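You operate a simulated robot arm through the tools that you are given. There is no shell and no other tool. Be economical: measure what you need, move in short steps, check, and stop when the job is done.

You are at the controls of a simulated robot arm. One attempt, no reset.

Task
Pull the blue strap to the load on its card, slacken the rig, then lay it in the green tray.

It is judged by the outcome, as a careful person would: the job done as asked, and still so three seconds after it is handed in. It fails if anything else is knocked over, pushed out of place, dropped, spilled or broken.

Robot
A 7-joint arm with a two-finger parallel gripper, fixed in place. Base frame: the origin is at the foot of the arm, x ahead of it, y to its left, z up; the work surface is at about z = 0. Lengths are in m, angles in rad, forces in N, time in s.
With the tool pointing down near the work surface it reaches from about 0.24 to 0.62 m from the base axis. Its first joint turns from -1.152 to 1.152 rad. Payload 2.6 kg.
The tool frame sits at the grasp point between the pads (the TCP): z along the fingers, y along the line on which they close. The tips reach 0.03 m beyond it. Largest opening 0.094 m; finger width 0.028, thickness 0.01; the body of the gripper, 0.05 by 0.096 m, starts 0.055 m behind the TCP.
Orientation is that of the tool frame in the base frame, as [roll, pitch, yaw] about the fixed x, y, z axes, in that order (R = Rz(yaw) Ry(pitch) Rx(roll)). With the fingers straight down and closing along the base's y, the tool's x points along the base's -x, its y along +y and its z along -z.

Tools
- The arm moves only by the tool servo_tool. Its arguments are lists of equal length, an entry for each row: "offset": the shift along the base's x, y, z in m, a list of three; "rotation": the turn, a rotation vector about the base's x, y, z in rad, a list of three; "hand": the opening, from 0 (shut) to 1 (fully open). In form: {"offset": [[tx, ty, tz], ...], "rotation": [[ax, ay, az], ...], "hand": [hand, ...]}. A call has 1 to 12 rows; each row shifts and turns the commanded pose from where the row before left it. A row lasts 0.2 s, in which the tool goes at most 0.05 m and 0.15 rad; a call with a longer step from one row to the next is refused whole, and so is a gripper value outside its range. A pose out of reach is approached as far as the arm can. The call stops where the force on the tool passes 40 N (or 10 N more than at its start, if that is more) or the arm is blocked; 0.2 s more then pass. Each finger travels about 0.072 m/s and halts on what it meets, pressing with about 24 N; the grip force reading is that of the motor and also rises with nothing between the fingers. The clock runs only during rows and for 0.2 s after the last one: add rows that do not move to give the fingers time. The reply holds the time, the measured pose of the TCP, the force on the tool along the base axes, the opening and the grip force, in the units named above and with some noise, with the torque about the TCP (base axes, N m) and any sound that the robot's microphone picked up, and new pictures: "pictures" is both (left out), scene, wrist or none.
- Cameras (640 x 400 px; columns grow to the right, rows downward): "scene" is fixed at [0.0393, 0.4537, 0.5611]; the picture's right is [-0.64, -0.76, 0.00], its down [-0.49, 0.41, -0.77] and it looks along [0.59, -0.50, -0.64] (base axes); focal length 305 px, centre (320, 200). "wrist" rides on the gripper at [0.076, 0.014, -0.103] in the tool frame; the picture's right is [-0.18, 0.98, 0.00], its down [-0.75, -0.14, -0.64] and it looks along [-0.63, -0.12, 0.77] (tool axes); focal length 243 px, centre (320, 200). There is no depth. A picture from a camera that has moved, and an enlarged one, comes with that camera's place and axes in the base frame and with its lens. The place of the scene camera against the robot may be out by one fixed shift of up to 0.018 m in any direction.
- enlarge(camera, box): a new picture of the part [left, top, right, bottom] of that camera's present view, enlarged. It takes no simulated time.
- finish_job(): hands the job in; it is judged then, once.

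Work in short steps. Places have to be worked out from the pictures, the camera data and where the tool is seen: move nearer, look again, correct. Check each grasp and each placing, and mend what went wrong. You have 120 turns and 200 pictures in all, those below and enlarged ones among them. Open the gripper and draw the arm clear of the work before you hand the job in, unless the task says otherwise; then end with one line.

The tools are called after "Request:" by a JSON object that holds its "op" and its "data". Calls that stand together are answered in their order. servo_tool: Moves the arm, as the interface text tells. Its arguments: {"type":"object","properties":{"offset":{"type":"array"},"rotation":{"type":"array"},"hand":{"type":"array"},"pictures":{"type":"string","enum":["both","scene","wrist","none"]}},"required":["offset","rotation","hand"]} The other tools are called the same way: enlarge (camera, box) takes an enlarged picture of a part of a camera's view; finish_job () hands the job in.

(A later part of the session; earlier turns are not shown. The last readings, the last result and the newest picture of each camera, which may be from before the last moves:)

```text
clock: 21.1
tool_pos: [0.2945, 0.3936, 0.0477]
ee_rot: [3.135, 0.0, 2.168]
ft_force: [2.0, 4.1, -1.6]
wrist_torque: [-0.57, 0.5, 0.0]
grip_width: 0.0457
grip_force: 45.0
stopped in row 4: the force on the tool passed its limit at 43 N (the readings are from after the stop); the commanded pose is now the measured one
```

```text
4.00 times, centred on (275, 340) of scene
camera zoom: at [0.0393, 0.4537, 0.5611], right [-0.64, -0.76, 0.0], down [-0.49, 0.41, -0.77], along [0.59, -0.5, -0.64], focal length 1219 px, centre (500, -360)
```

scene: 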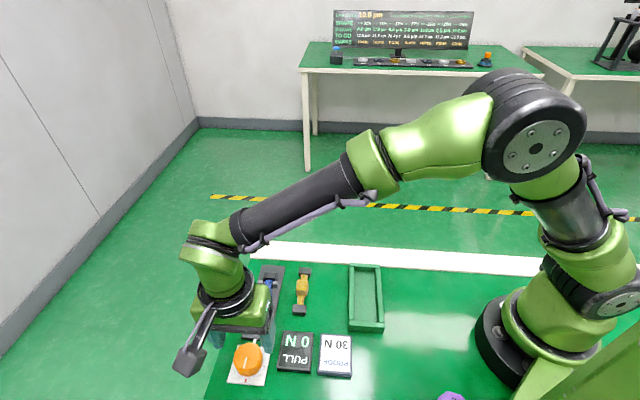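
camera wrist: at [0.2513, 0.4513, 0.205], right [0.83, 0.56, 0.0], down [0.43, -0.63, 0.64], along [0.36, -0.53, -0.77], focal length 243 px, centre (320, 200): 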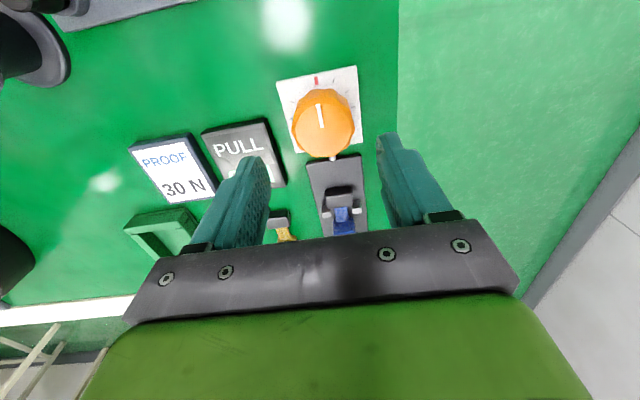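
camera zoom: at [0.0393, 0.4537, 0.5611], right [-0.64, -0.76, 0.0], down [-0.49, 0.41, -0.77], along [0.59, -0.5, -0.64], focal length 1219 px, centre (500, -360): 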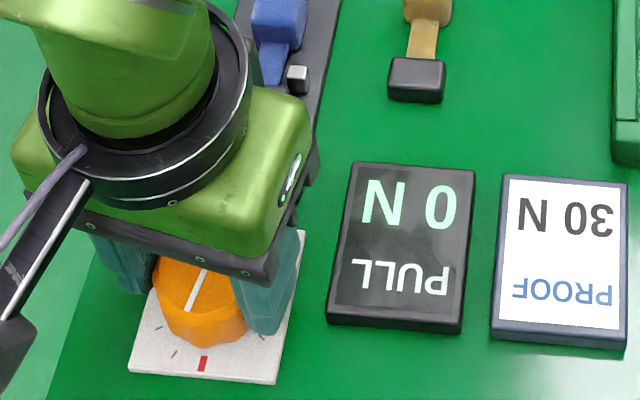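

The knob turned 0.19 rad with me; gauge still 0 (slack). Continue in smaller steps.

Request:
{"op": "servo_tool", "data": {"offset": [[0, 0, 0], [0, 0, 0], [0, 0, 0], [0, 0, 0]], "rotation": [[0, 0, -0.05], [0, 0, -0.05], [0, 0, -0.05], [0, 0, 0]], "hand": [0.4, 0.4, 0.4, 0.4], "pictures": "none"}}

Request:
{"op": "enlarge", "data": {"camera": "scene", "box": [200, 290, 350, 390]}}

```text
clock: 22.1
tool_pos: [0.2938, 0.3949, 0.0474]
ee_rot: [3.132, 0.0, 2.02]
ft_force: [4.2, 5.3, -3.0]
wrist_torque: [-0.38, 0.19, 0.0]
grip_width: 0.0456
grip_force: 45.5
```

```text
4.00 times, centred on (275, 340) of scene
camera zoom: at [0.0394, 0.4537, 0.561], right [-0.64, -0.76, 0.0], down [-0.49, 0.41, -0.77], along [0.59, -0.5, -0.64], focal length 1219 px, centre (500, -360)
```

zoom: 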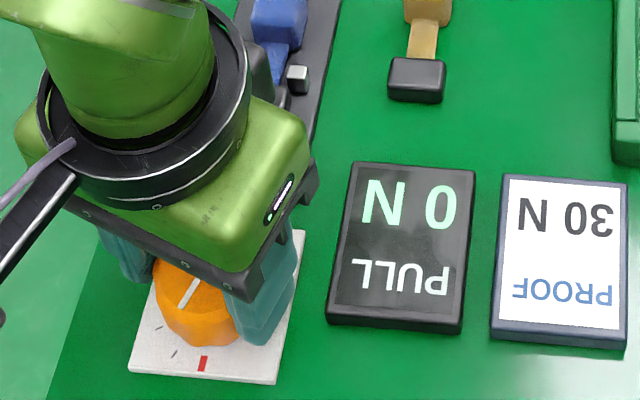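

Request:
{"op": "servo_tool", "data": {"offset": [[0, 0, 0], [0, 0, 0], [0, 0, 0], [0, 0, 0], [0, 0, 0], [0, 0, 0]], "rotation": [[0, 0, -0.05], [0, 0, -0.05], [0, 0, -0.05], [0, 0, -0.05], [0, 0, -0.05], [0, 0, 0]], "hand": [0.4, 0.4, 0.4, 0.4, 0.4, 0.4], "pictures": "none"}}

Request:
{"op": "enlarge", "data": {"camera": "scene", "box": [200, 270, 350, 390]}}

```text
clock: 23.4
tool_pos: [0.2944, 0.3944, 0.0477]
ee_rot: [3.13, -0.001, 1.77]
ft_force: [20.7, 21.3, -16.6]
wrist_torque: [-0.2, 0.58, 0.04]
grip_width: 0.046
grip_force: 44.9
```

```text
3.33 times, centred on (275, 330) of scene
camera zoom: at [0.0394, 0.4537, 0.561], right [-0.64, -0.76, 0.0], down [-0.49, 0.41, -0.77], along [0.59, -0.5, -0.64], focal length 1016 px, centre (470, -233)
```

zoom: 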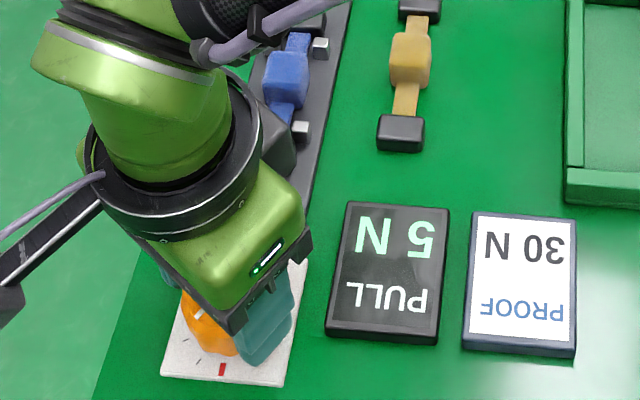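

Gauge shows 5 N at about 0.59 rad. I relieve the side load slightly and continue with two small turns.

Request:
{"op": "servo_tool", "data": {"offset": [[0.0008, 0.0008, -0.0004], [0, 0, 0], [0, 0, 0], [0, 0, 0]], "rotation": [[0, 0, 0], [0, 0, -0.05], [0, 0, -0.05], [0, 0, 0]], "hand": [0.4, 0.4, 0.4, 0.4], "pictures": "none"}}

Request:
{"op": "enlarge", "data": {"camera": "scene", "box": [200, 270, 350, 390]}}

```text
clock: 24.4
tool_pos: [0.2944, 0.3929, 0.0484]
ee_rot: [3.134, -0.001, 1.668]
ft_force: [12.5, 8.8, -11.6]
wrist_torque: [1.03, 0.57, 0.03]
grip_width: 0.0456
grip_force: 45.3
```

```text
3.33 times, centred on (275, 330) of scene
camera zoom: at [0.0394, 0.4537, 0.561], right [-0.64, -0.76, 0.0], down [-0.49, 0.41, -0.77], along [0.59, -0.5, -0.64], focal length 1016 px, centre (470, -233)
```

zoom: 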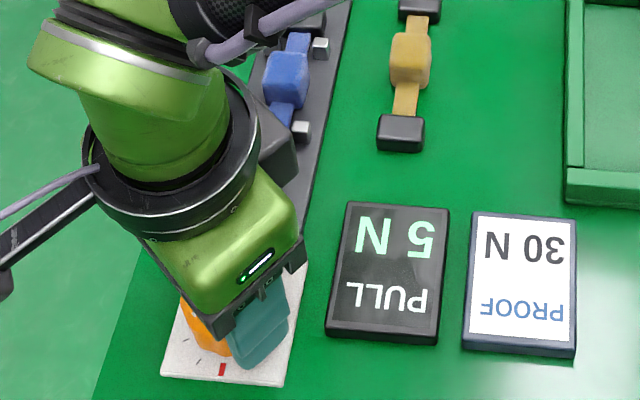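

Request:
{"op": "servo_tool", "data": {"offset": [[0, 0, 0], [0, 0, 0], [0, 0, 0]], "rotation": [[0, 0, -0.05], [0, 0, -0.05], [0, 0, 0]], "hand": [0.4, 0.4, 0.4], "pictures": "none"}}

Request:
{"op": "enlarge", "data": {"camera": "scene", "box": [200, 270, 350, 390]}}

Request:
{"op": "enlarge", "data": {"camera": "wrist", "box": [220, 70, 420, 240]}}

```text
clock: 25.2
tool_pos: [0.2947, 0.3944, 0.0488]
ee_rot: [3.136, -0.001, 1.567]
ft_force: [6.7, 0.2, 2.6]
wrist_torque: [-0.01, 0.19, 0.01]
grip_width: 0.0457
grip_force: 45.6
```

```text
3.33 times, centred on (275, 330) of scene
camera zoom: at [0.0393, 0.4536, 0.5611], right [-0.64, -0.76, 0.0], down [-0.49, 0.41, -0.77], along [0.59, -0.5, -0.64], focal length 1016 px, centre (470, -233)
```

zoom: 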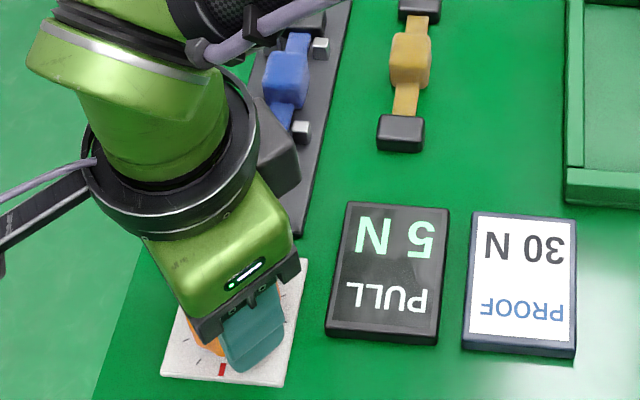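

```text
2.35 times, centred on (320, 155) of wrist
camera zoom: at [0.3091, 0.469, 0.1522], right [0.98, -0.19, 0.01], down [-0.15, -0.75, 0.64], along [-0.11, -0.63, -0.77], focal length 571 px, centre (320, 306)
```

zoom: 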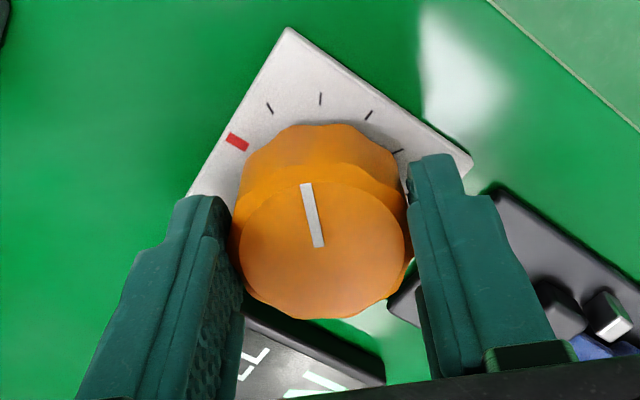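

The knob is following. Continue 0.15 rad.

Request:
{"op": "servo_tool", "data": {"offset": [[0, 0, 0], [0, 0, 0], [0, 0, 0], [0, 0, 0]], "rotation": [[0, 0, -0.05], [0, 0, -0.05], [0, 0, -0.05], [0, 0, 0]], "hand": [0.4, 0.4, 0.4, 0.4], "pictures": "none"}}

Request:
{"op": "enlarge", "data": {"camera": "scene", "box": [200, 270, 350, 390]}}

```text
clock: 26.2
tool_pos: [0.296, 0.394, 0.0477]
ee_rot: [3.133, -0.001, 1.419]
ft_force: [10.6, -4.2, 1.6]
wrist_torque: [0.01, 0.59, 0.02]
grip_width: 0.0459
grip_force: 44.6
```

```text
3.33 times, centred on (275, 330) of scene
camera zoom: at [0.0394, 0.4536, 0.5611], right [-0.64, -0.76, 0.0], down [-0.49, 0.41, -0.77], along [0.59, -0.5, -0.64], focal length 1016 px, centre (470, -233)
```

zoom: 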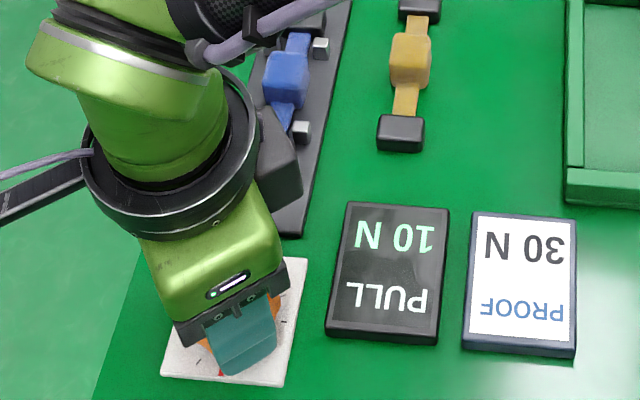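

10 N at 0.94 rad; the gauge goes in 5 N steps. I'll log angle against reading in 0.1 rad steps.

Request:
{"op": "servo_tool", "data": {"offset": [[0, 0, 0], [0, 0, 0], [0, 0, 0]], "rotation": [[0, 0, -0.05], [0, 0, -0.05], [0, 0, 0]], "hand": [0.4, 0.4, 0.4], "pictures": "none"}}

Request:
{"op": "enlarge", "data": {"camera": "scene", "box": [200, 270, 350, 390]}}

```text
clock: 27.1
tool_pos: [0.2961, 0.3941, 0.0485]
ee_rot: [3.132, 0.0, 1.318]
ft_force: [9.3, -9.4, 7.5]
wrist_torque: [-0.47, 0.07, 0.0]
grip_width: 0.0458
grip_force: 44.6
```

```text
3.33 times, centred on (275, 330) of scene
camera zoom: at [0.0393, 0.4536, 0.5611], right [-0.64, -0.76, 0.0], down [-0.49, 0.41, -0.77], along [0.59, -0.5, -0.64], focal length 1016 px, centre (470, -233)
```

zoom: 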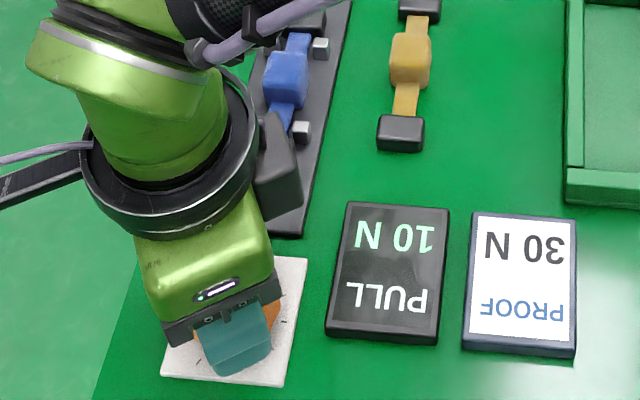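

Request:
{"op": "servo_tool", "data": {"offset": [[0, 0, 0], [0, 0, 0], [0, 0, 0]], "rotation": [[0, 0, -0.05], [0, 0, -0.05], [0, 0, 0]], "hand": [0.4, 0.4, 0.4], "pictures": "none"}}

Request:
{"op": "enlarge", "data": {"camera": "scene", "box": [200, 270, 350, 390]}}

```text
clock: 27.9
tool_pos: [0.2954, 0.3931, 0.049]
ee_rot: [3.133, -0.002, 1.218]
ft_force: [14.2, -6.6, 6.9]
wrist_torque: [-0.34, 0.71, 0.04]
grip_width: 0.0457
grip_force: 45.4
```

```text
3.33 times, centred on (275, 330) of scene
camera zoom: at [0.0393, 0.4536, 0.5611], right [-0.64, -0.76, 0.0], down [-0.49, 0.41, -0.77], along [0.59, -0.5, -0.64], focal length 1016 px, centre (470, -233)
```

zoom: 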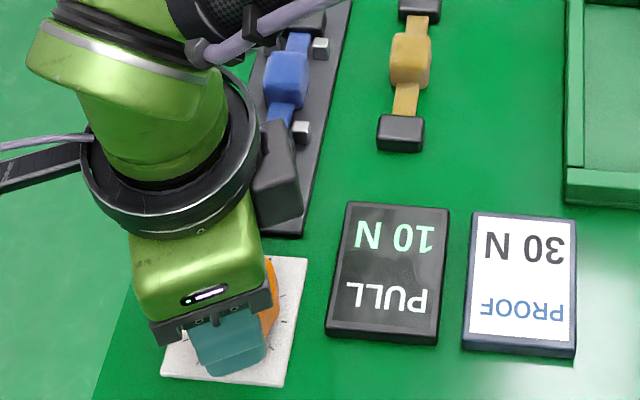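

Request:
{"op": "servo_tool", "data": {"offset": [[0.0004, -0.0002, 0], [0, 0, 0], [0, 0, 0]], "rotation": [[0, 0, -0.05], [0, 0, -0.05], [0, 0, 0]], "hand": [0.4, 0.4, 0.4], "pictures": "none"}}

Request:
{"op": "enlarge", "data": {"camera": "scene", "box": [200, 270, 350, 390]}}

```text
clock: 28.6
tool_pos: [0.2967, 0.393, 0.0483]
ee_rot: [3.133, 0.0, 1.119]
ft_force: [10.8, -7.4, 10.0]
wrist_torque: [0.22, -0.09, 0.02]
grip_width: 0.0457
grip_force: 45.2
```

```text
3.33 times, centred on (275, 330) of scene
camera zoom: at [0.0393, 0.4536, 0.5611], right [-0.64, -0.76, 0.0], down [-0.49, 0.41, -0.77], along [0.59, -0.5, -0.64], focal length 1016 px, centre (470, -233)
```

zoom: 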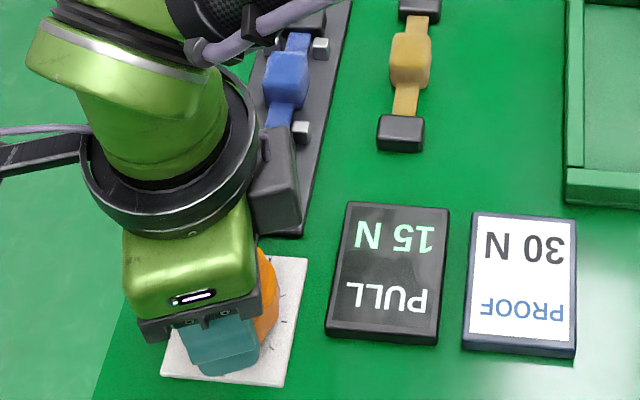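

15 N at about 1.2 rad, i.e. roughly 0.32 rad per 5 N. Advance 0.3 rad.

Request:
{"op": "servo_tool", "data": {"offset": [[0.0003, -0.0003, 0.0], [0, 0, 0], [0, 0, 0], [0, 0, 0], [0, 0, 0], [0, 0, 0], [0, 0, 0]], "rotation": [[0, 0, -0.05], [0, 0, -0.05], [0, 0, -0.05], [0, 0, -0.05], [0, 0, -0.05], [0, 0, -0.05], [0, 0, 0]], "hand": [0.4, 0.4, 0.4, 0.4, 0.4, 0.4, 0.4], "pictures": "none"}}

Request:
{"op": "enlarge", "data": {"camera": "scene", "box": [200, 270, 350, 390]}}

```text
clock: 30.2
tool_pos: [0.2969, 0.3926, 0.0479]
ee_rot: [3.133, -0.005, 0.82]
ft_force: [21.6, 4.1, 8.1]
wrist_torque: [0.07, 0.68, 0.01]
grip_width: 0.0457
grip_force: 44.9
```

```text
3.33 times, centred on (275, 330) of scene
camera zoom: at [0.0393, 0.4536, 0.5611], right [-0.64, -0.76, 0.0], down [-0.49, 0.41, -0.77], along [0.59, -0.5, -0.64], focal length 1016 px, centre (470, -233)
```

zoom: 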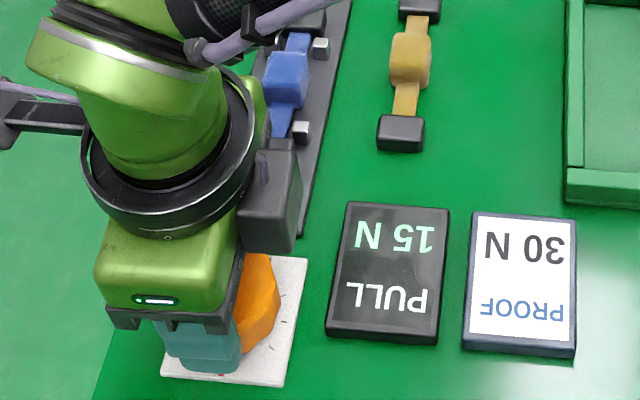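

Request:
{"op": "enlarge", "data": {"camera": "wrist", "box": [220, 70, 420, 240]}}

```text
2.35 times, centred on (320, 155) of wrist
camera zoom: at [0.3582, 0.4387, 0.1524], right [0.59, -0.81, 0.01], down [-0.62, -0.45, 0.64], along [-0.51, -0.38, -0.77], focal length 571 px, centre (320, 306)
```

zoom: 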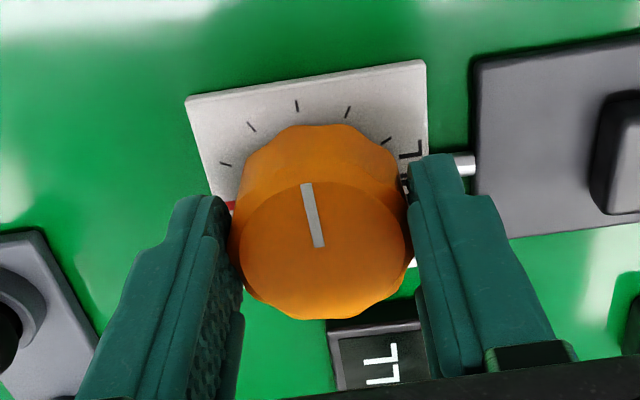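

Pointer still follows, finger passes above the rod. Continue 0.1.

Request:
{"op": "servo_tool", "data": {"offset": [[0.0006, 0, 0.0002], [0, 0, 0], [0, 0, 0]], "rotation": [[0, 0, -0.05], [0, 0, -0.05], [0, 0, 0]], "hand": [0.4, 0.4, 0.4], "pictures": "none"}}

Request:
{"op": "enlarge", "data": {"camera": "scene", "box": [200, 270, 350, 390]}}

```text
clock: 31.1
tool_pos: [0.2972, 0.3934, 0.0484]
ee_rot: [3.132, -0.001, 0.722]
ft_force: [13.7, -2.8, 7.8]
wrist_torque: [0.6, -0.66, 0.03]
grip_width: 0.0458
grip_force: 45.3
```

```text
3.33 times, centred on (275, 330) of scene
camera zoom: at [0.0393, 0.4536, 0.5611], right [-0.64, -0.76, 0.0], down [-0.49, 0.41, -0.77], along [0.59, -0.5, -0.64], focal length 1016 px, centre (470, -233)
```

zoom: 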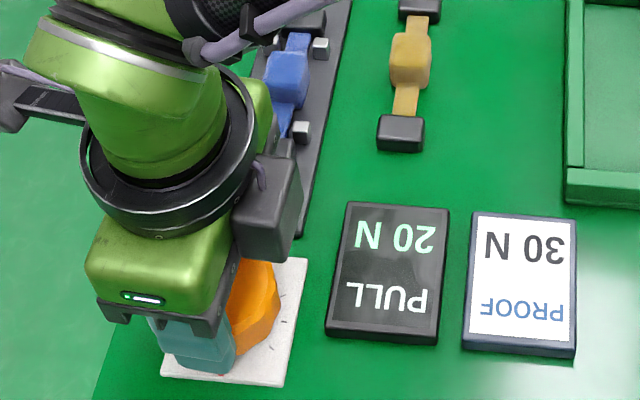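

20 N at about 1.58 rad, so ~0.375 rad per 5 N; 30 N should come up near 2.33 rad. Advance 0.3.

Request:
{"op": "servo_tool", "data": {"offset": [[0.0004, 0, 0], [0, 0, 0], [0, 0, 0], [0, 0, 0], [0, 0, 0], [0, 0, 0], [0, 0, 0]], "rotation": [[0, 0, -0.05], [0, 0, -0.05], [0, 0, -0.05], [0, 0, -0.05], [0, 0, -0.05], [0, 0, -0.05], [0, 0, 0]], "hand": [0.4, 0.4, 0.4, 0.4, 0.4, 0.4, 0.4], "pictures": "none"}}

Request:
{"op": "enlarge", "data": {"camera": "scene", "box": [200, 270, 350, 390]}}

```text
clock: 32.2
tool_pos: [0.3081, 0.3971, 0.0479]
ee_rot: [-3.12, 0.011, 0.512]
ft_force: [-9.9, 17.3, -3.6]
wrist_torque: [0.22, -0.09, -0.24]
grip_width: 0.049
grip_force: 10.4
out of reach, approached as far as the arm can: row 3, 4, 5
stopped in row 5: the force on the tool passed its limit at 43 N (the readings are from after the stop); the commanded pose is now the measured one
```

```text
3.33 times, centred on (275, 330) of scene
camera zoom: at [0.0394, 0.4537, 0.5611], right [-0.64, -0.76, 0.0], down [-0.49, 0.41, -0.77], along [0.59, -0.5, -0.64], focal length 1016 px, centre (470, -233)
```

zoom: 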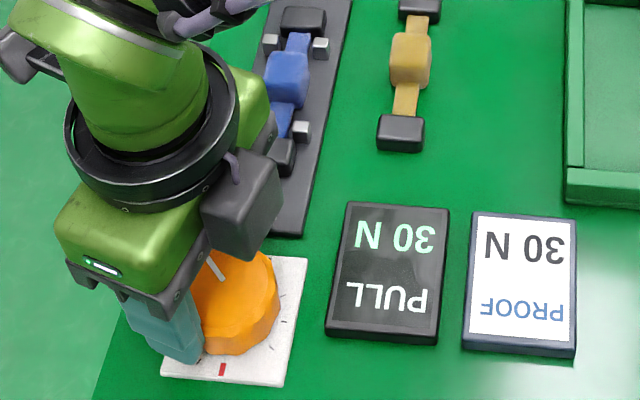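

The wrist hit its limit and the tool slid off-centre, but the gauge now reads 30 N. I look at the knob before doing anything.

Request:
{"op": "enlarge", "data": {"camera": "wrist", "box": [200, 40, 440, 240]}}

Request:
{"op": "enlarge", "data": {"camera": "scene", "box": [225, 325, 295, 390]}}

```text
2.00 times, centred on (320, 140) of wrist
camera zoom: at [0.3833, 0.4185, 0.1504], right [0.32, -0.95, -0.02], down [-0.71, -0.25, 0.65], along [-0.62, -0.19, -0.76], focal length 485 px, centre (320, 320)
```

zoom: 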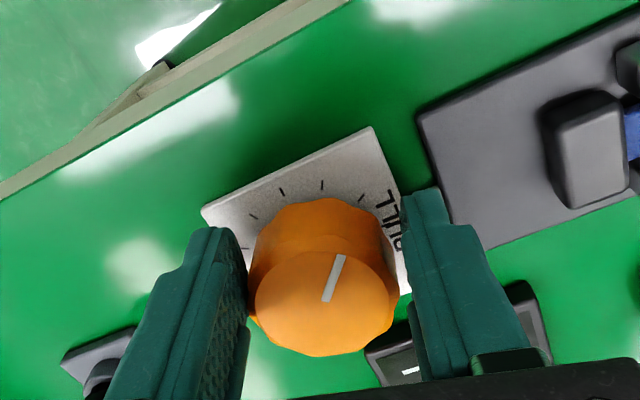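

```text
6.15 times, centred on (260, 358) of scene
camera zoom: at [0.0394, 0.4537, 0.5611], right [-0.64, -0.76, 0.0], down [-0.49, 0.41, -0.77], along [0.59, -0.5, -0.64], focal length 1875 px, centre (689, -769)
```

zoom: 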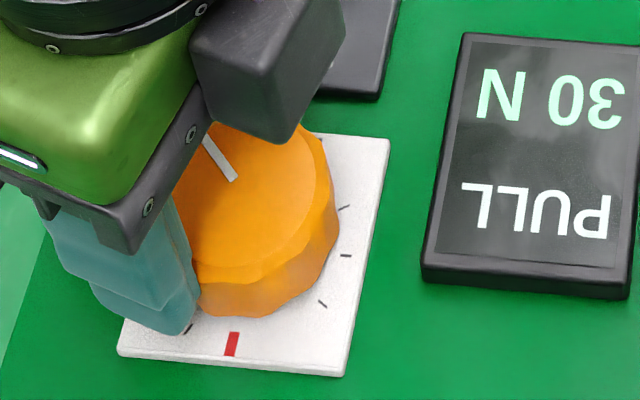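

The knob is at about 2.3 rad, consistent with just 30 N. I open the fingers to see whether it holds.

Request:
{"op": "servo_tool", "data": {"offset": [[0, 0, 0], [0, 0, 0], [0, 0, 0]], "rotation": [[0, 0, 0], [0, 0, 0], [0, 0, 0]], "hand": [0.6, 0.72, 0.72], "pictures": "none"}}

Request:
{"op": "enlarge", "data": {"camera": "scene", "box": [200, 270, 350, 390]}}

Request:
{"op": "enlarge", "data": {"camera": "wrist", "box": [200, 40, 440, 240]}}

```text
clock: 33.0
tool_pos: [0.312, 0.3928, 0.0483]
ee_rot: [-3.129, 0.008, 0.506]
ft_force: [0.2, 0.5, 0.2]
wrist_torque: [0.0, -0.01, 0.03]
grip_width: 0.0677
grip_force: 0.1
```

```text
3.33 times, centred on (275, 330) of scene
camera zoom: at [0.0394, 0.4537, 0.5611], right [-0.64, -0.76, 0.0], down [-0.49, 0.41, -0.77], along [0.59, -0.5, -0.64], focal length 1016 px, centre (470, -233)
```

zoom: 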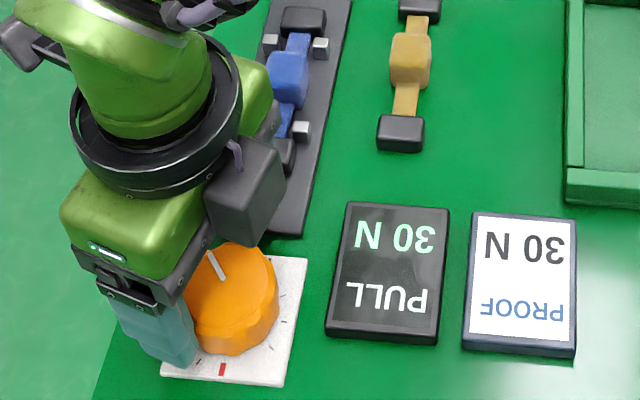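

```text
2.00 times, centred on (320, 140) of wrist
camera zoom: at [0.3876, 0.414, 0.1506], right [0.31, -0.95, -0.01], down [-0.72, -0.25, 0.65], along [-0.62, -0.2, -0.76], focal length 485 px, centre (320, 320)
```

zoom: 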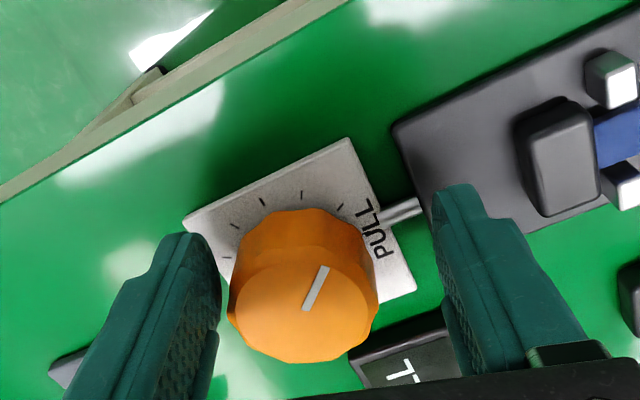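

The knob holds at 30 N with the hand open. I raise above the knob, re-centre with yaw ≈0.75 (so I can unwind the full range), and dwell at the load meanwhile.

Request:
{"op": "servo_tool", "data": {"offset": [[0, 0, 0.018], [0, 0, 0.02], [-0.006, 0, 0], [-0.006, 0, 0], [-0.0055, 0.0005, 0], [0, 0, 0]], "rotation": [[0, 0, 0], [0, 0, 0], [0, 0, 0.09], [0, 0, 0.08], [0, 0, 0.08], [0, 0, 0]], "hand": [0.72, 0.72, 0.72, 0.72, 0.72, 0.72], "pictures": "none"}}

Request:
{"op": "enlarge", "data": {"camera": "scene", "box": [200, 270, 350, 390]}}

Request:
{"op": "enlarge", "data": {"camera": "wrist", "box": [200, 40, 440, 240]}}

```text
clock: 34.4
tool_pos: [0.2951, 0.3926, 0.0865]
ee_rot: [-3.127, 0.01, 0.756]
ft_force: [-0.3, 0.4, -0.2]
wrist_torque: [-0.01, 0.01, 0.0]
grip_width: 0.0677
grip_force: 0.1
```

```text
3.33 times, centred on (275, 330) of scene
camera zoom: at [0.0393, 0.4537, 0.5611], right [-0.64, -0.76, 0.0], down [-0.49, 0.41, -0.77], along [0.59, -0.5, -0.64], focal length 1016 px, centre (470, -233)
```

zoom: 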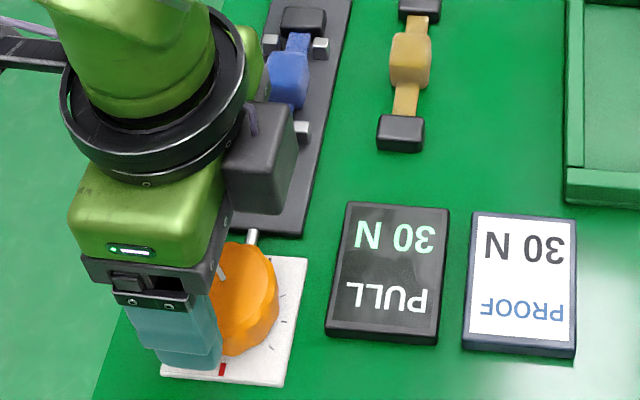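

```text
2.00 times, centred on (320, 140) of wrist
camera zoom: at [0.3614, 0.4329, 0.1894], right [0.54, -0.84, -0.01], down [-0.63, -0.42, 0.65], along [-0.55, -0.34, -0.76], focal length 485 px, centre (320, 320)
```

zoom: 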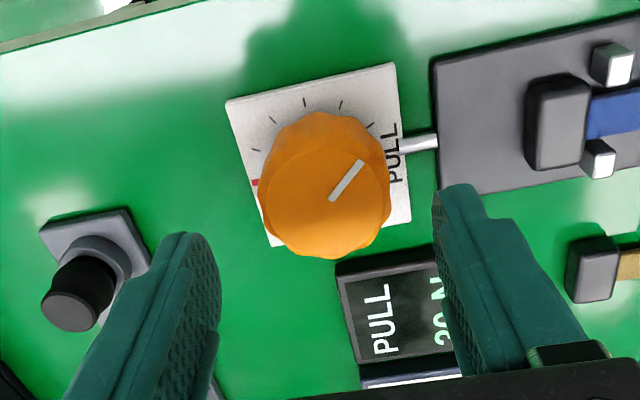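

Still 30 N. I correct the small tilt, descend and re-grip the knob.

Request:
{"op": "servo_tool", "data": {"offset": [[-0.0005, 0.0004, 0], [0, 0, -0.02], [0, 0, -0.018], [0, 0, 0], [0, 0, 0], [0, 0, 0], [0, 0, 0]], "rotation": [[-0.0037, -0.0172, 0], [0, 0, 0], [0, 0, 0], [0, 0, 0], [0, 0, 0], [0, 0, 0], [0, 0, 0]], "hand": [0.72, 0.72, 0.72, 0.6, 0.4, 0.4, 0.4], "pictures": "none"}}

Request:
{"op": "enlarge", "data": {"camera": "scene", "box": [200, 270, 350, 390]}}

Request:
{"op": "enlarge", "data": {"camera": "wrist", "box": [200, 40, 440, 240]}}

```text
clock: 36.0
tool_pos: [0.2955, 0.3915, 0.0484]
ee_rot: [3.141, -0.003, 0.754]
ft_force: [4.1, -6.1, -1.4]
wrist_torque: [0.5, 0.18, -0.05]
grip_width: 0.0457
grip_force: 45.1
```

```text
3.33 times, centred on (275, 330) of scene
camera zoom: at [0.0394, 0.4537, 0.5611], right [-0.64, -0.76, 0.0], down [-0.49, 0.41, -0.77], along [0.59, -0.5, -0.64], focal length 1016 px, centre (470, -233)
```

zoom: 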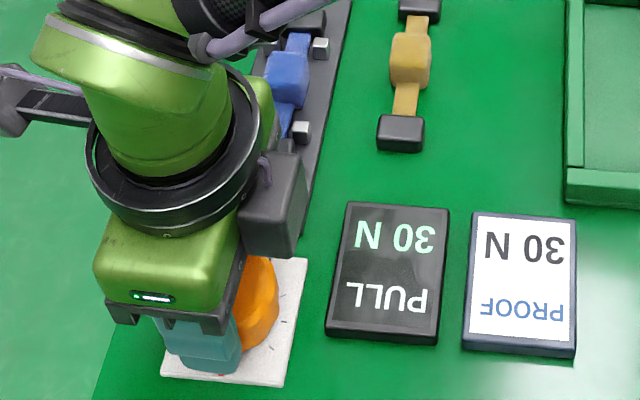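

```text
2.00 times, centred on (320, 140) of wrist
camera zoom: at [0.3606, 0.4326, 0.152], right [0.54, -0.84, 0.0], down [-0.65, -0.41, 0.64], along [-0.54, -0.35, -0.77], focal length 485 px, centre (320, 320)
```

zoom: 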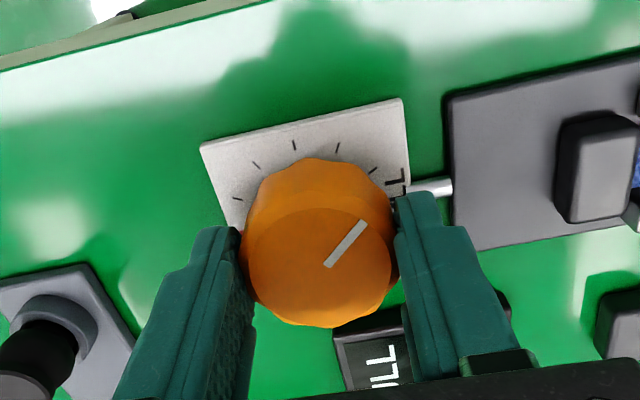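

Gripped cleanly at 30 N, held for several seconds. Now I slacken by turning counter-clockwise.

Request:
{"op": "servo_tool", "data": {"offset": [[0.0003, -0.0004, 0], [0, 0, 0], [0, 0, 0], [0, 0, 0], [0, 0, 0], [0, 0, 0], [0, 0, 0], [0, 0, 0], [0, 0, 0], [0, 0, 0], [0, 0, 0], [0, 0, 0]], "rotation": [[0, 0, 0.03], [0, 0, 0.06], [0, 0, 0.06], [0, 0, 0.06], [0, 0, 0.06], [0, 0, 0.06], [0, 0, 0.06], [0, 0, 0.06], [0, 0, 0.06], [0, 0, 0.06], [0, 0, 0.06], [0, 0, 0]], "hand": [0.4, 0.4, 0.4, 0.4, 0.4, 0.4, 0.4, 0.4, 0.4, 0.4, 0.4, 0.4], "pictures": "none"}}

Request:
{"op": "enlarge", "data": {"camera": "scene", "box": [200, 270, 350, 390]}}

```text
clock: 38.6
tool_pos: [0.2957, 0.3923, 0.0482]
ee_rot: [3.139, -0.003, 1.386]
ft_force: [10.3, -12.5, 3.8]
wrist_torque: [-0.32, 0.19, 0.02]
grip_width: 0.0454
grip_force: 45.4
```

```text
3.33 times, centred on (275, 330) of scene
camera zoom: at [0.0393, 0.4536, 0.5611], right [-0.64, -0.76, 0.0], down [-0.49, 0.41, -0.77], along [0.59, -0.5, -0.64], focal length 1016 px, centre (470, -233)
```

zoom: 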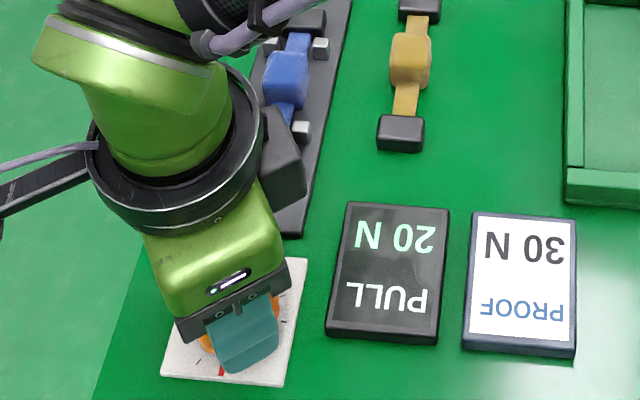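

20 N after 0.63 rad of unwinding, as expected. Continue.

Request:
{"op": "servo_tool", "data": {"offset": [[0, 0, 0], [0, 0, 0], [0, 0, 0], [0, 0, 0], [0, 0, 0], [0, 0, 0], [0, 0, 0], [0, 0, 0], [0, 0, 0], [0, 0, 0], [0, 0, 0], [0, 0, 0]], "rotation": [[0, 0, 0.06], [0, 0, 0.06], [0, 0, 0.06], [0, 0, 0.06], [0, 0, 0.06], [0, 0, 0.06], [0, 0, 0.06], [0, 0, 0.06], [0, 0, 0.06], [0, 0, 0.06], [0, 0, 0.06], [0, 0, 0]], "hand": [0.4, 0.4, 0.4, 0.4, 0.4, 0.4, 0.4, 0.4, 0.4, 0.4, 0.4, 0.4], "pictures": "none"}}

Request:
{"op": "enlarge", "data": {"camera": "scene", "box": [200, 270, 350, 390]}}

```text
clock: 41.2
tool_pos: [0.2946, 0.3913, 0.049]
ee_rot: [3.14, 0.0, 2.046]
ft_force: [13.1, -8.5, 0.2]
wrist_torque: [0.19, 0.25, 0.03]
grip_width: 0.0458
grip_force: 44.9
```

```text
3.33 times, centred on (275, 330) of scene
camera zoom: at [0.0394, 0.4537, 0.5611], right [-0.64, -0.76, 0.0], down [-0.49, 0.41, -0.77], along [0.59, -0.5, -0.64], focal length 1016 px, centre (470, -233)
```

zoom: 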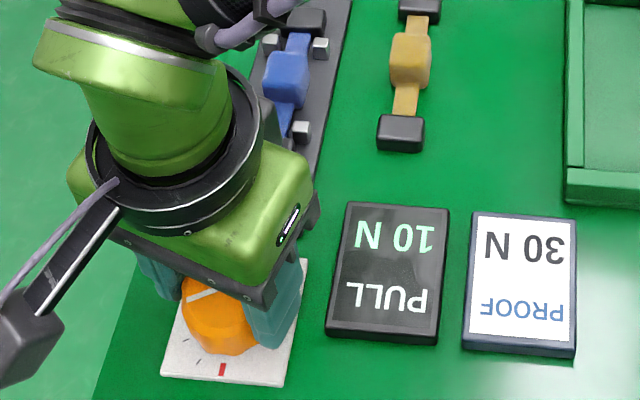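

Request:
{"op": "servo_tool", "data": {"offset": [[0.0006, -0.0004, 0], [0, 0, 0], [0, 0, 0], [0, 0, 0], [0, 0, 0], [0, 0, 0], [0, 0, 0], [0, 0, 0], [0, 0, 0], [0, 0, 0], [0, 0, 0], [0, 0, 0]], "rotation": [[0, 0, 0.06], [0, 0, 0.06], [0, 0, 0.06], [0, 0, 0.06], [0, 0, 0.06], [0, 0, 0.06], [0, 0, 0.06], [0, 0, 0.06], [0, 0, 0.06], [0, 0, 0.06], [0, 0, 0.06], [0, 0, 0]], "hand": [0.4, 0.4, 0.4, 0.4, 0.4, 0.4, 0.4, 0.4, 0.4, 0.4, 0.4, 0.4], "pictures": "none"}}

Request:
{"op": "enlarge", "data": {"camera": "scene", "box": [200, 270, 350, 390]}}

Request:
{"op": "enlarge", "data": {"camera": "wrist", "box": [200, 40, 440, 240]}}

```text
clock: 43.8
tool_pos: [0.2963, 0.3915, 0.0486]
ee_rot: [-3.14, -0.001, 2.708]
ft_force: [-4.5, -24.5, 22.5]
wrist_torque: [-0.75, -0.82, -0.02]
grip_width: 0.0457
grip_force: 44.9
```

```text
3.33 times, centred on (275, 330) of scene
camera zoom: at [0.0393, 0.4536, 0.5612], right [-0.64, -0.76, 0.0], down [-0.49, 0.41, -0.77], along [0.59, -0.5, -0.64], focal length 1016 px, centre (470, -233)
```

zoom: 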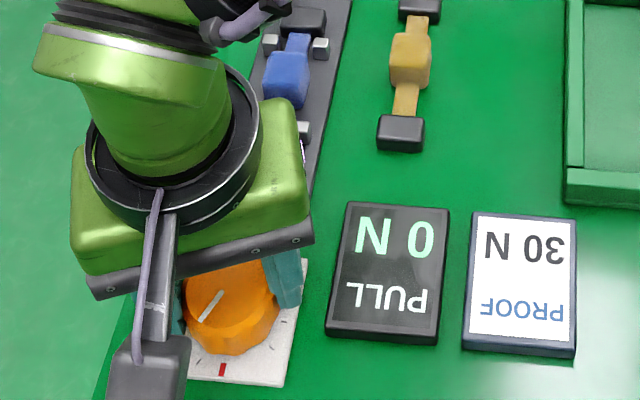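

```text
2.00 times, centred on (320, 140) of wrist
camera zoom: at [0.2323, 0.4359, 0.1518], right [0.58, 0.81, 0.0], down [0.63, -0.44, 0.64], along [0.52, -0.37, -0.77], focal length 485 px, centre (320, 320)
```

zoom: 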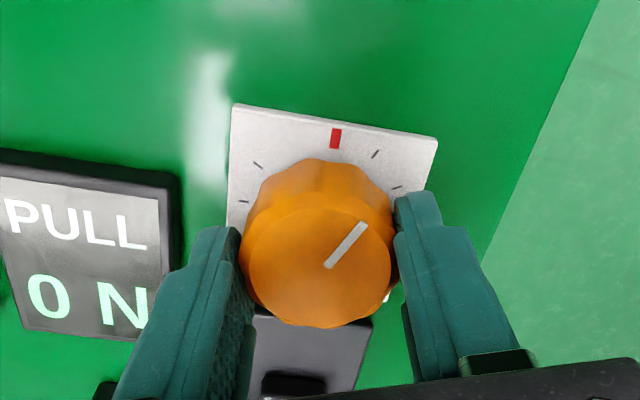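

0 N, with the pointer still ~0.45 rad from the red mark. I go on to the mark for full slack.

Request:
{"op": "servo_tool", "data": {"offset": [[0, -0.001, 0.0005], [0, 0, 0], [0, 0, 0], [0, 0, 0], [0, 0, 0], [0, 0, 0], [0, 0, 0], [0, 0, 0], [0, 0, 0]], "rotation": [[0, 0, 0], [0, 0, 0.06], [0, 0, 0.06], [0, 0, 0.06], [0, 0, 0.06], [0, 0, 0.06], [0, 0, 0.06], [0, 0, 0.05], [0, 0, 0]], "hand": [0.4, 0.4, 0.4, 0.4, 0.4, 0.4, 0.4, 0.4, 0.4], "pictures": "none"}}

Request:
{"op": "enlarge", "data": {"camera": "scene", "box": [200, 270, 350, 390]}}

Request:
{"op": "enlarge", "data": {"camera": "wrist", "box": [200, 40, 440, 240]}}

```text
clock: 45.8
tool_pos: [0.2944, 0.392, 0.0483]
ee_rot: [3.141, 0.0, 3.121]
ft_force: [13.6, 13.5, -15.9]
wrist_torque: [-0.08, -0.34, 0.0]
grip_width: 0.0455
grip_force: 45.3
```

```text
3.33 times, centred on (275, 330) of scene
camera zoom: at [0.0394, 0.4537, 0.561], right [-0.64, -0.76, 0.0], down [-0.49, 0.41, -0.77], along [0.59, -0.5, -0.64], focal length 1016 px, centre (470, -233)
```

zoom: 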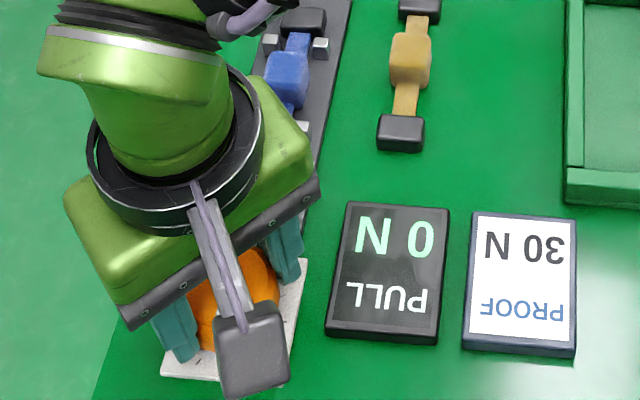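

```text
2.00 times, centred on (320, 140) of wrist
camera zoom: at [0.2191, 0.4063, 0.1517], right [0.2, 0.98, 0.0], down [0.75, -0.16, 0.64], along [0.63, -0.13, -0.77], focal length 485 px, centre (320, 320)
```

zoom: 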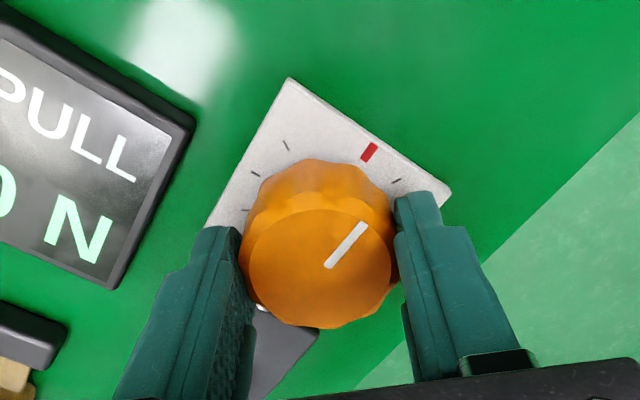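

Pointer is back at the red mark with 0 N. Release the knob, rise and go back above the strap with yaw 2.356.

Request:
{"op": "servo_tool", "data": {"offset": [[0, 0, 0], [0, 0, 0], [0, 0, 0.03], [0, 0, 0.04], [0, 0, 0.04], [0.016, -0.015, 0.02], [0.016, -0.015, 0], [0.016, -0.015, 0], [0.015, -0.015, 0], [0.015, -0.015, 0], [0.013, -0.015, 0], [0, 0, 0]], "rotation": [[0, 0, 0], [0, 0, 0], [0, 0, 0], [0, 0, 0], [0, 0, 0], [0, 0, -0.13], [0, 0, -0.13], [0, 0, -0.13], [0, 0, -0.13], [0, 0, -0.13], [0, 0, -0.115], [0, 0, 0]], "hand": [0.6, 0.72, 0.72, 0.72, 0.72, 0.72, 0.6, 0.45, 0.45, 0.45, 0.45, 0.45]}}

Request:
{"op": "enlarge", "data": {"camera": "wrist", "box": [220, 0, 420, 160]}}

Request:
{"op": "enlarge", "data": {"camera": "scene", "box": [200, 250, 400, 390]}}

```text
clock: 48.4
tool_pos: [0.3867, 0.301, 0.1785]
ee_rot: [-3.141, 0.0, 2.351]
ft_force: [-1.7, -1.0, -0.4]
wrist_torque: [0.01, -0.02, 0.02]
grip_width: 0.0421
grip_force: 0.2
camera wrist: at [0.3433, 0.3631, 0.282], right [0.83, 0.56, 0.0], down [0.43, -0.64, 0.64], along [0.36, -0.53, -0.77], focal length 243 px, centre (320, 200)
```

scene: 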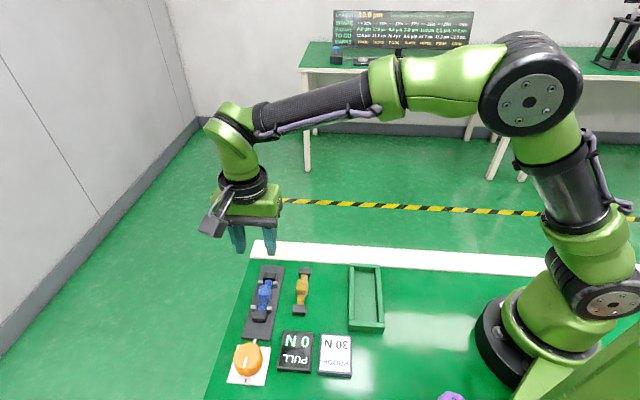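
wrist: 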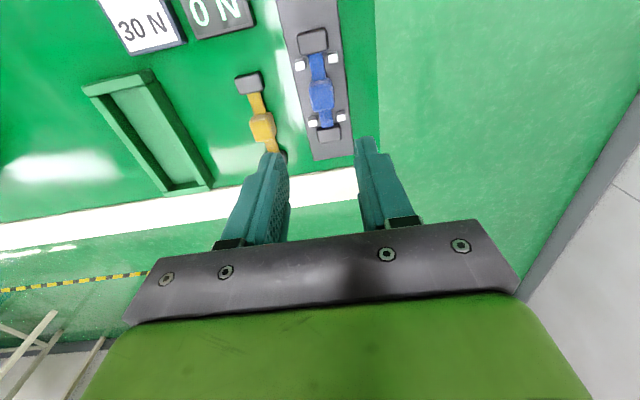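

```text
2.50 times, centred on (320, 80) of wrist
camera zoom: at [0.3433, 0.3631, 0.282], right [0.83, 0.56, 0.0], down [0.43, -0.64, 0.64], along [0.36, -0.53, -0.77], focal length 606 px, centre (320, 500)
```

zoom: 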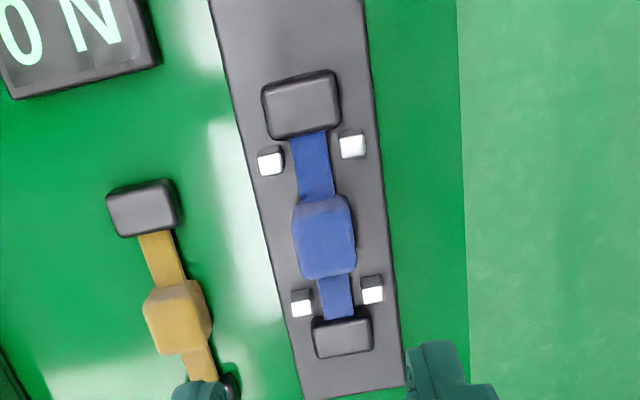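

```text
2.86 times, centred on (300, 320) of scene
camera zoom: at [0.0394, 0.4537, 0.5611], right [-0.64, -0.76, 0.0], down [-0.49, 0.41, -0.77], along [0.59, -0.5, -0.64], focal length 870 px, centre (377, -143)
```

zoom: 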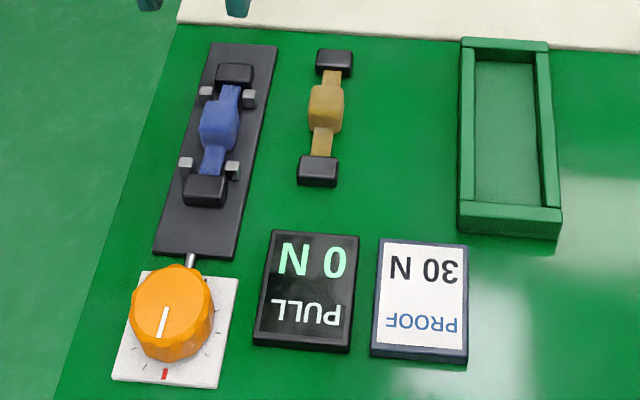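

The strap's centre is at (0.3877, 0.3015), slack on the pegs. Descend over it and grip.

Request:
{"op": "servo_tool", "data": {"offset": [[0.0008, 0.0007, -0.03], [0, 0, -0.035], [0, 0, -0.035], [0, 0, -0.022], [0, 0, -0.014], [0, 0, 0], [0, 0, 0]], "rotation": [[0, 0, 0.002], [0, 0, 0.002], [0, 0, 0], [0, 0, 0], [0, 0, 0], [0, 0, 0], [0, 0, 0]], "hand": [0.45, 0.45, 0.45, 0.45, 0.45, 0.45, 0.45], "pictures": "none"}}

Request:
{"op": "enlarge", "data": {"camera": "wrist", "box": [220, 50, 420, 250]}}

```text
clock: 50.0
tool_pos: [0.3865, 0.3009, 0.0422]
ee_rot: [-3.141, -0.002, 2.357]
ft_force: [-0.3, 0.1, -0.1]
wrist_torque: [-0.02, 0.0, -0.01]
grip_width: 0.0422
grip_force: 0.1
```

```text
2.00 times, centred on (320, 150) of wrist
camera zoom: at [0.3437, 0.363, 0.1459], right [0.83, 0.56, 0.0], down [0.43, -0.63, 0.64], along [0.36, -0.53, -0.77], focal length 485 px, centre (320, 300)
```

zoom: 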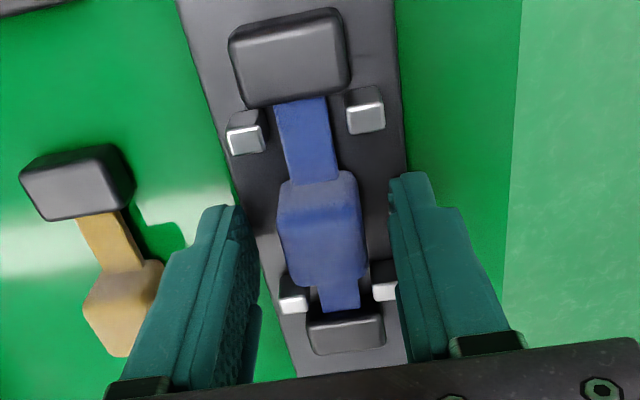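

Same view as when it was released; close and lift straight up.

Request:
{"op": "servo_tool", "data": {"offset": [[0, 0, -0.0012], [0, 0, 0], [0, 0, 0], [0, 0, 0], [0, 0, 0.005], [0, 0, 0.01], [0, 0, 0.02], [0, 0, 0.03], [0, 0, 0.03], [0, 0, 0]], "rotation": [[0, 0, 0], [0, 0, 0], [0, 0, 0], [0, 0, 0], [0, 0, 0], [0, 0, 0], [0, 0, 0], [0, 0, 0], [0, 0, 0], [0, 0, 0]], "hand": [0.3, 0.1, 0.1, 0.1, 0.1, 0.1, 0.1, 0.1, 0.1, 0.1]}}

Request:
{"op": "enlarge", "data": {"camera": "wrist", "box": [40, 40, 400, 260]}}

```text
clock: 52.2
tool_pos: [0.3869, 0.3009, 0.1356]
ee_rot: [-3.141, -0.002, 2.356]
ft_force: [-0.1, -0.2, -0.5]
wrist_torque: [-0.02, 0.01, -0.01]
grip_width: 0.0233
grip_force: 23.7
camera wrist: at [0.3425, 0.3637, 0.2399], right [0.83, 0.56, 0.0], down [0.43, -0.63, 0.64], along [0.36, -0.53, -0.77], focal length 243 px, centre (320, 200)
```

scene: 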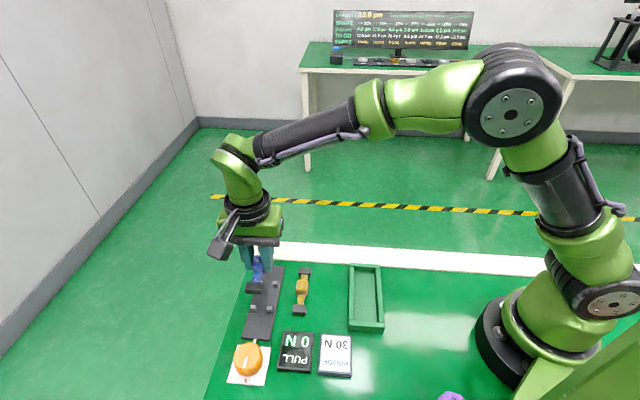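
wrist: 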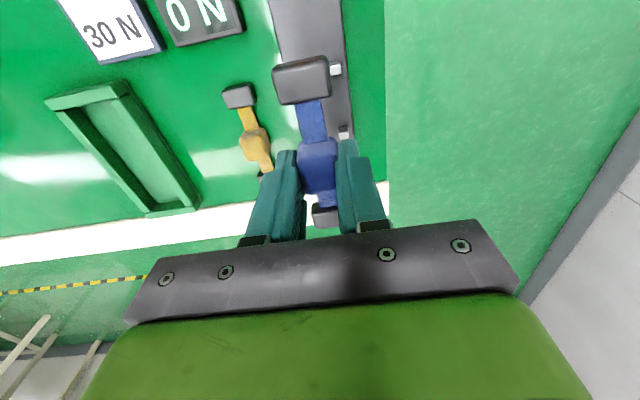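

```text
1.78 times, centred on (220, 150) of wrist
camera zoom: at [0.3425, 0.3637, 0.2399], right [0.83, 0.56, 0.0], down [0.43, -0.63, 0.64], along [0.36, -0.53, -0.77], focal length 431 px, centre (498, 289)
```

zoom: 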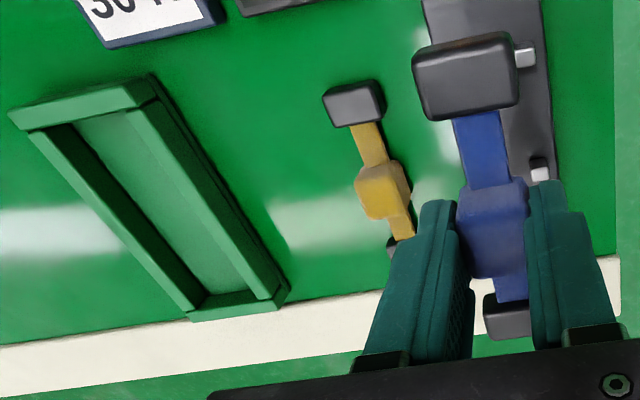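

The strap is free of the pegs and the rig undisturbed. I carry it to a spot beside the tray for an unobstructed look (tray centre est. (0.258, 0.146)).

Request:
{"op": "servo_tool", "data": {"offset": [[-0.018, -0.023, 0.01], [-0.019, -0.0243, 0.01], [-0.019, -0.0243, 0.005], [-0.019, -0.0243, 0], [-0.019, -0.0243, 0], [0, 0, 0]], "rotation": [[0, 0, 0], [0, 0, 0], [0, 0, 0], [0, 0, 0], [0, 0, 0], [0, 0, 0]], "hand": [0.1, 0.1, 0.1, 0.1, 0.1, 0.1], "pictures": "wrist"}}

Request:
{"op": "enlarge", "data": {"camera": "wrist", "box": [150, 0, 350, 180]}}

Request:
{"op": "enlarge", "data": {"camera": "scene", "box": [270, 240, 410, 350]}}

```text
clock: 53.6
tool_pos: [0.2938, 0.1816, 0.1608]
ee_rot: [3.141, 0.0, 2.357]
ft_force: [0.0, 1.7, 0.5]
wrist_torque: [0.01, 0.0, 0.02]
grip_width: 0.0231
grip_force: 23.9
camera wrist: at [0.2499, 0.2448, 0.2642], right [0.83, 0.56, 0.0], down [0.43, -0.63, 0.64], along [0.36, -0.53, -0.77], focal length 243 px, centre (320, 200)
```

wrist: 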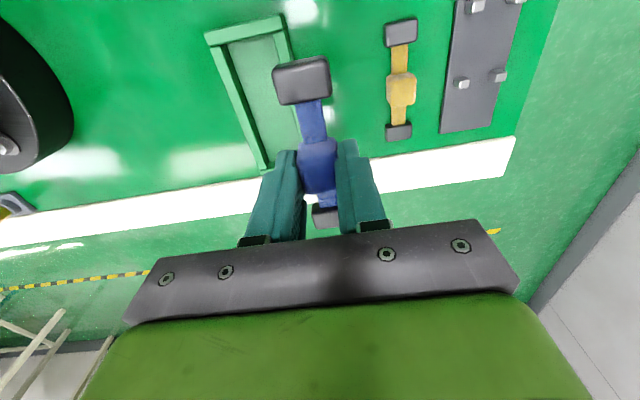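

```text
2.22 times, centred on (250, 90) of wrist
camera zoom: at [0.2499, 0.2448, 0.2642], right [0.83, 0.56, 0.0], down [0.43, -0.63, 0.64], along [0.36, -0.53, -0.77], focal length 539 px, centre (476, 444)
```

zoom: 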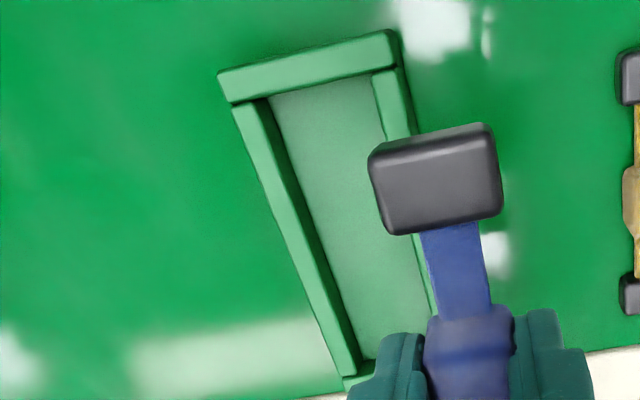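

```text
3.64 times, centred on (340, 295) of scene
camera zoom: at [0.0393, 0.4536, 0.5611], right [-0.64, -0.76, 0.0], down [-0.49, 0.41, -0.77], along [0.59, -0.5, -0.64], focal length 1108 px, centre (247, -146)
```

zoom: 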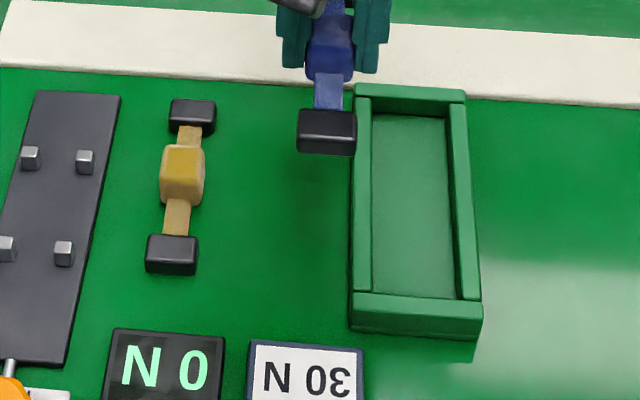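

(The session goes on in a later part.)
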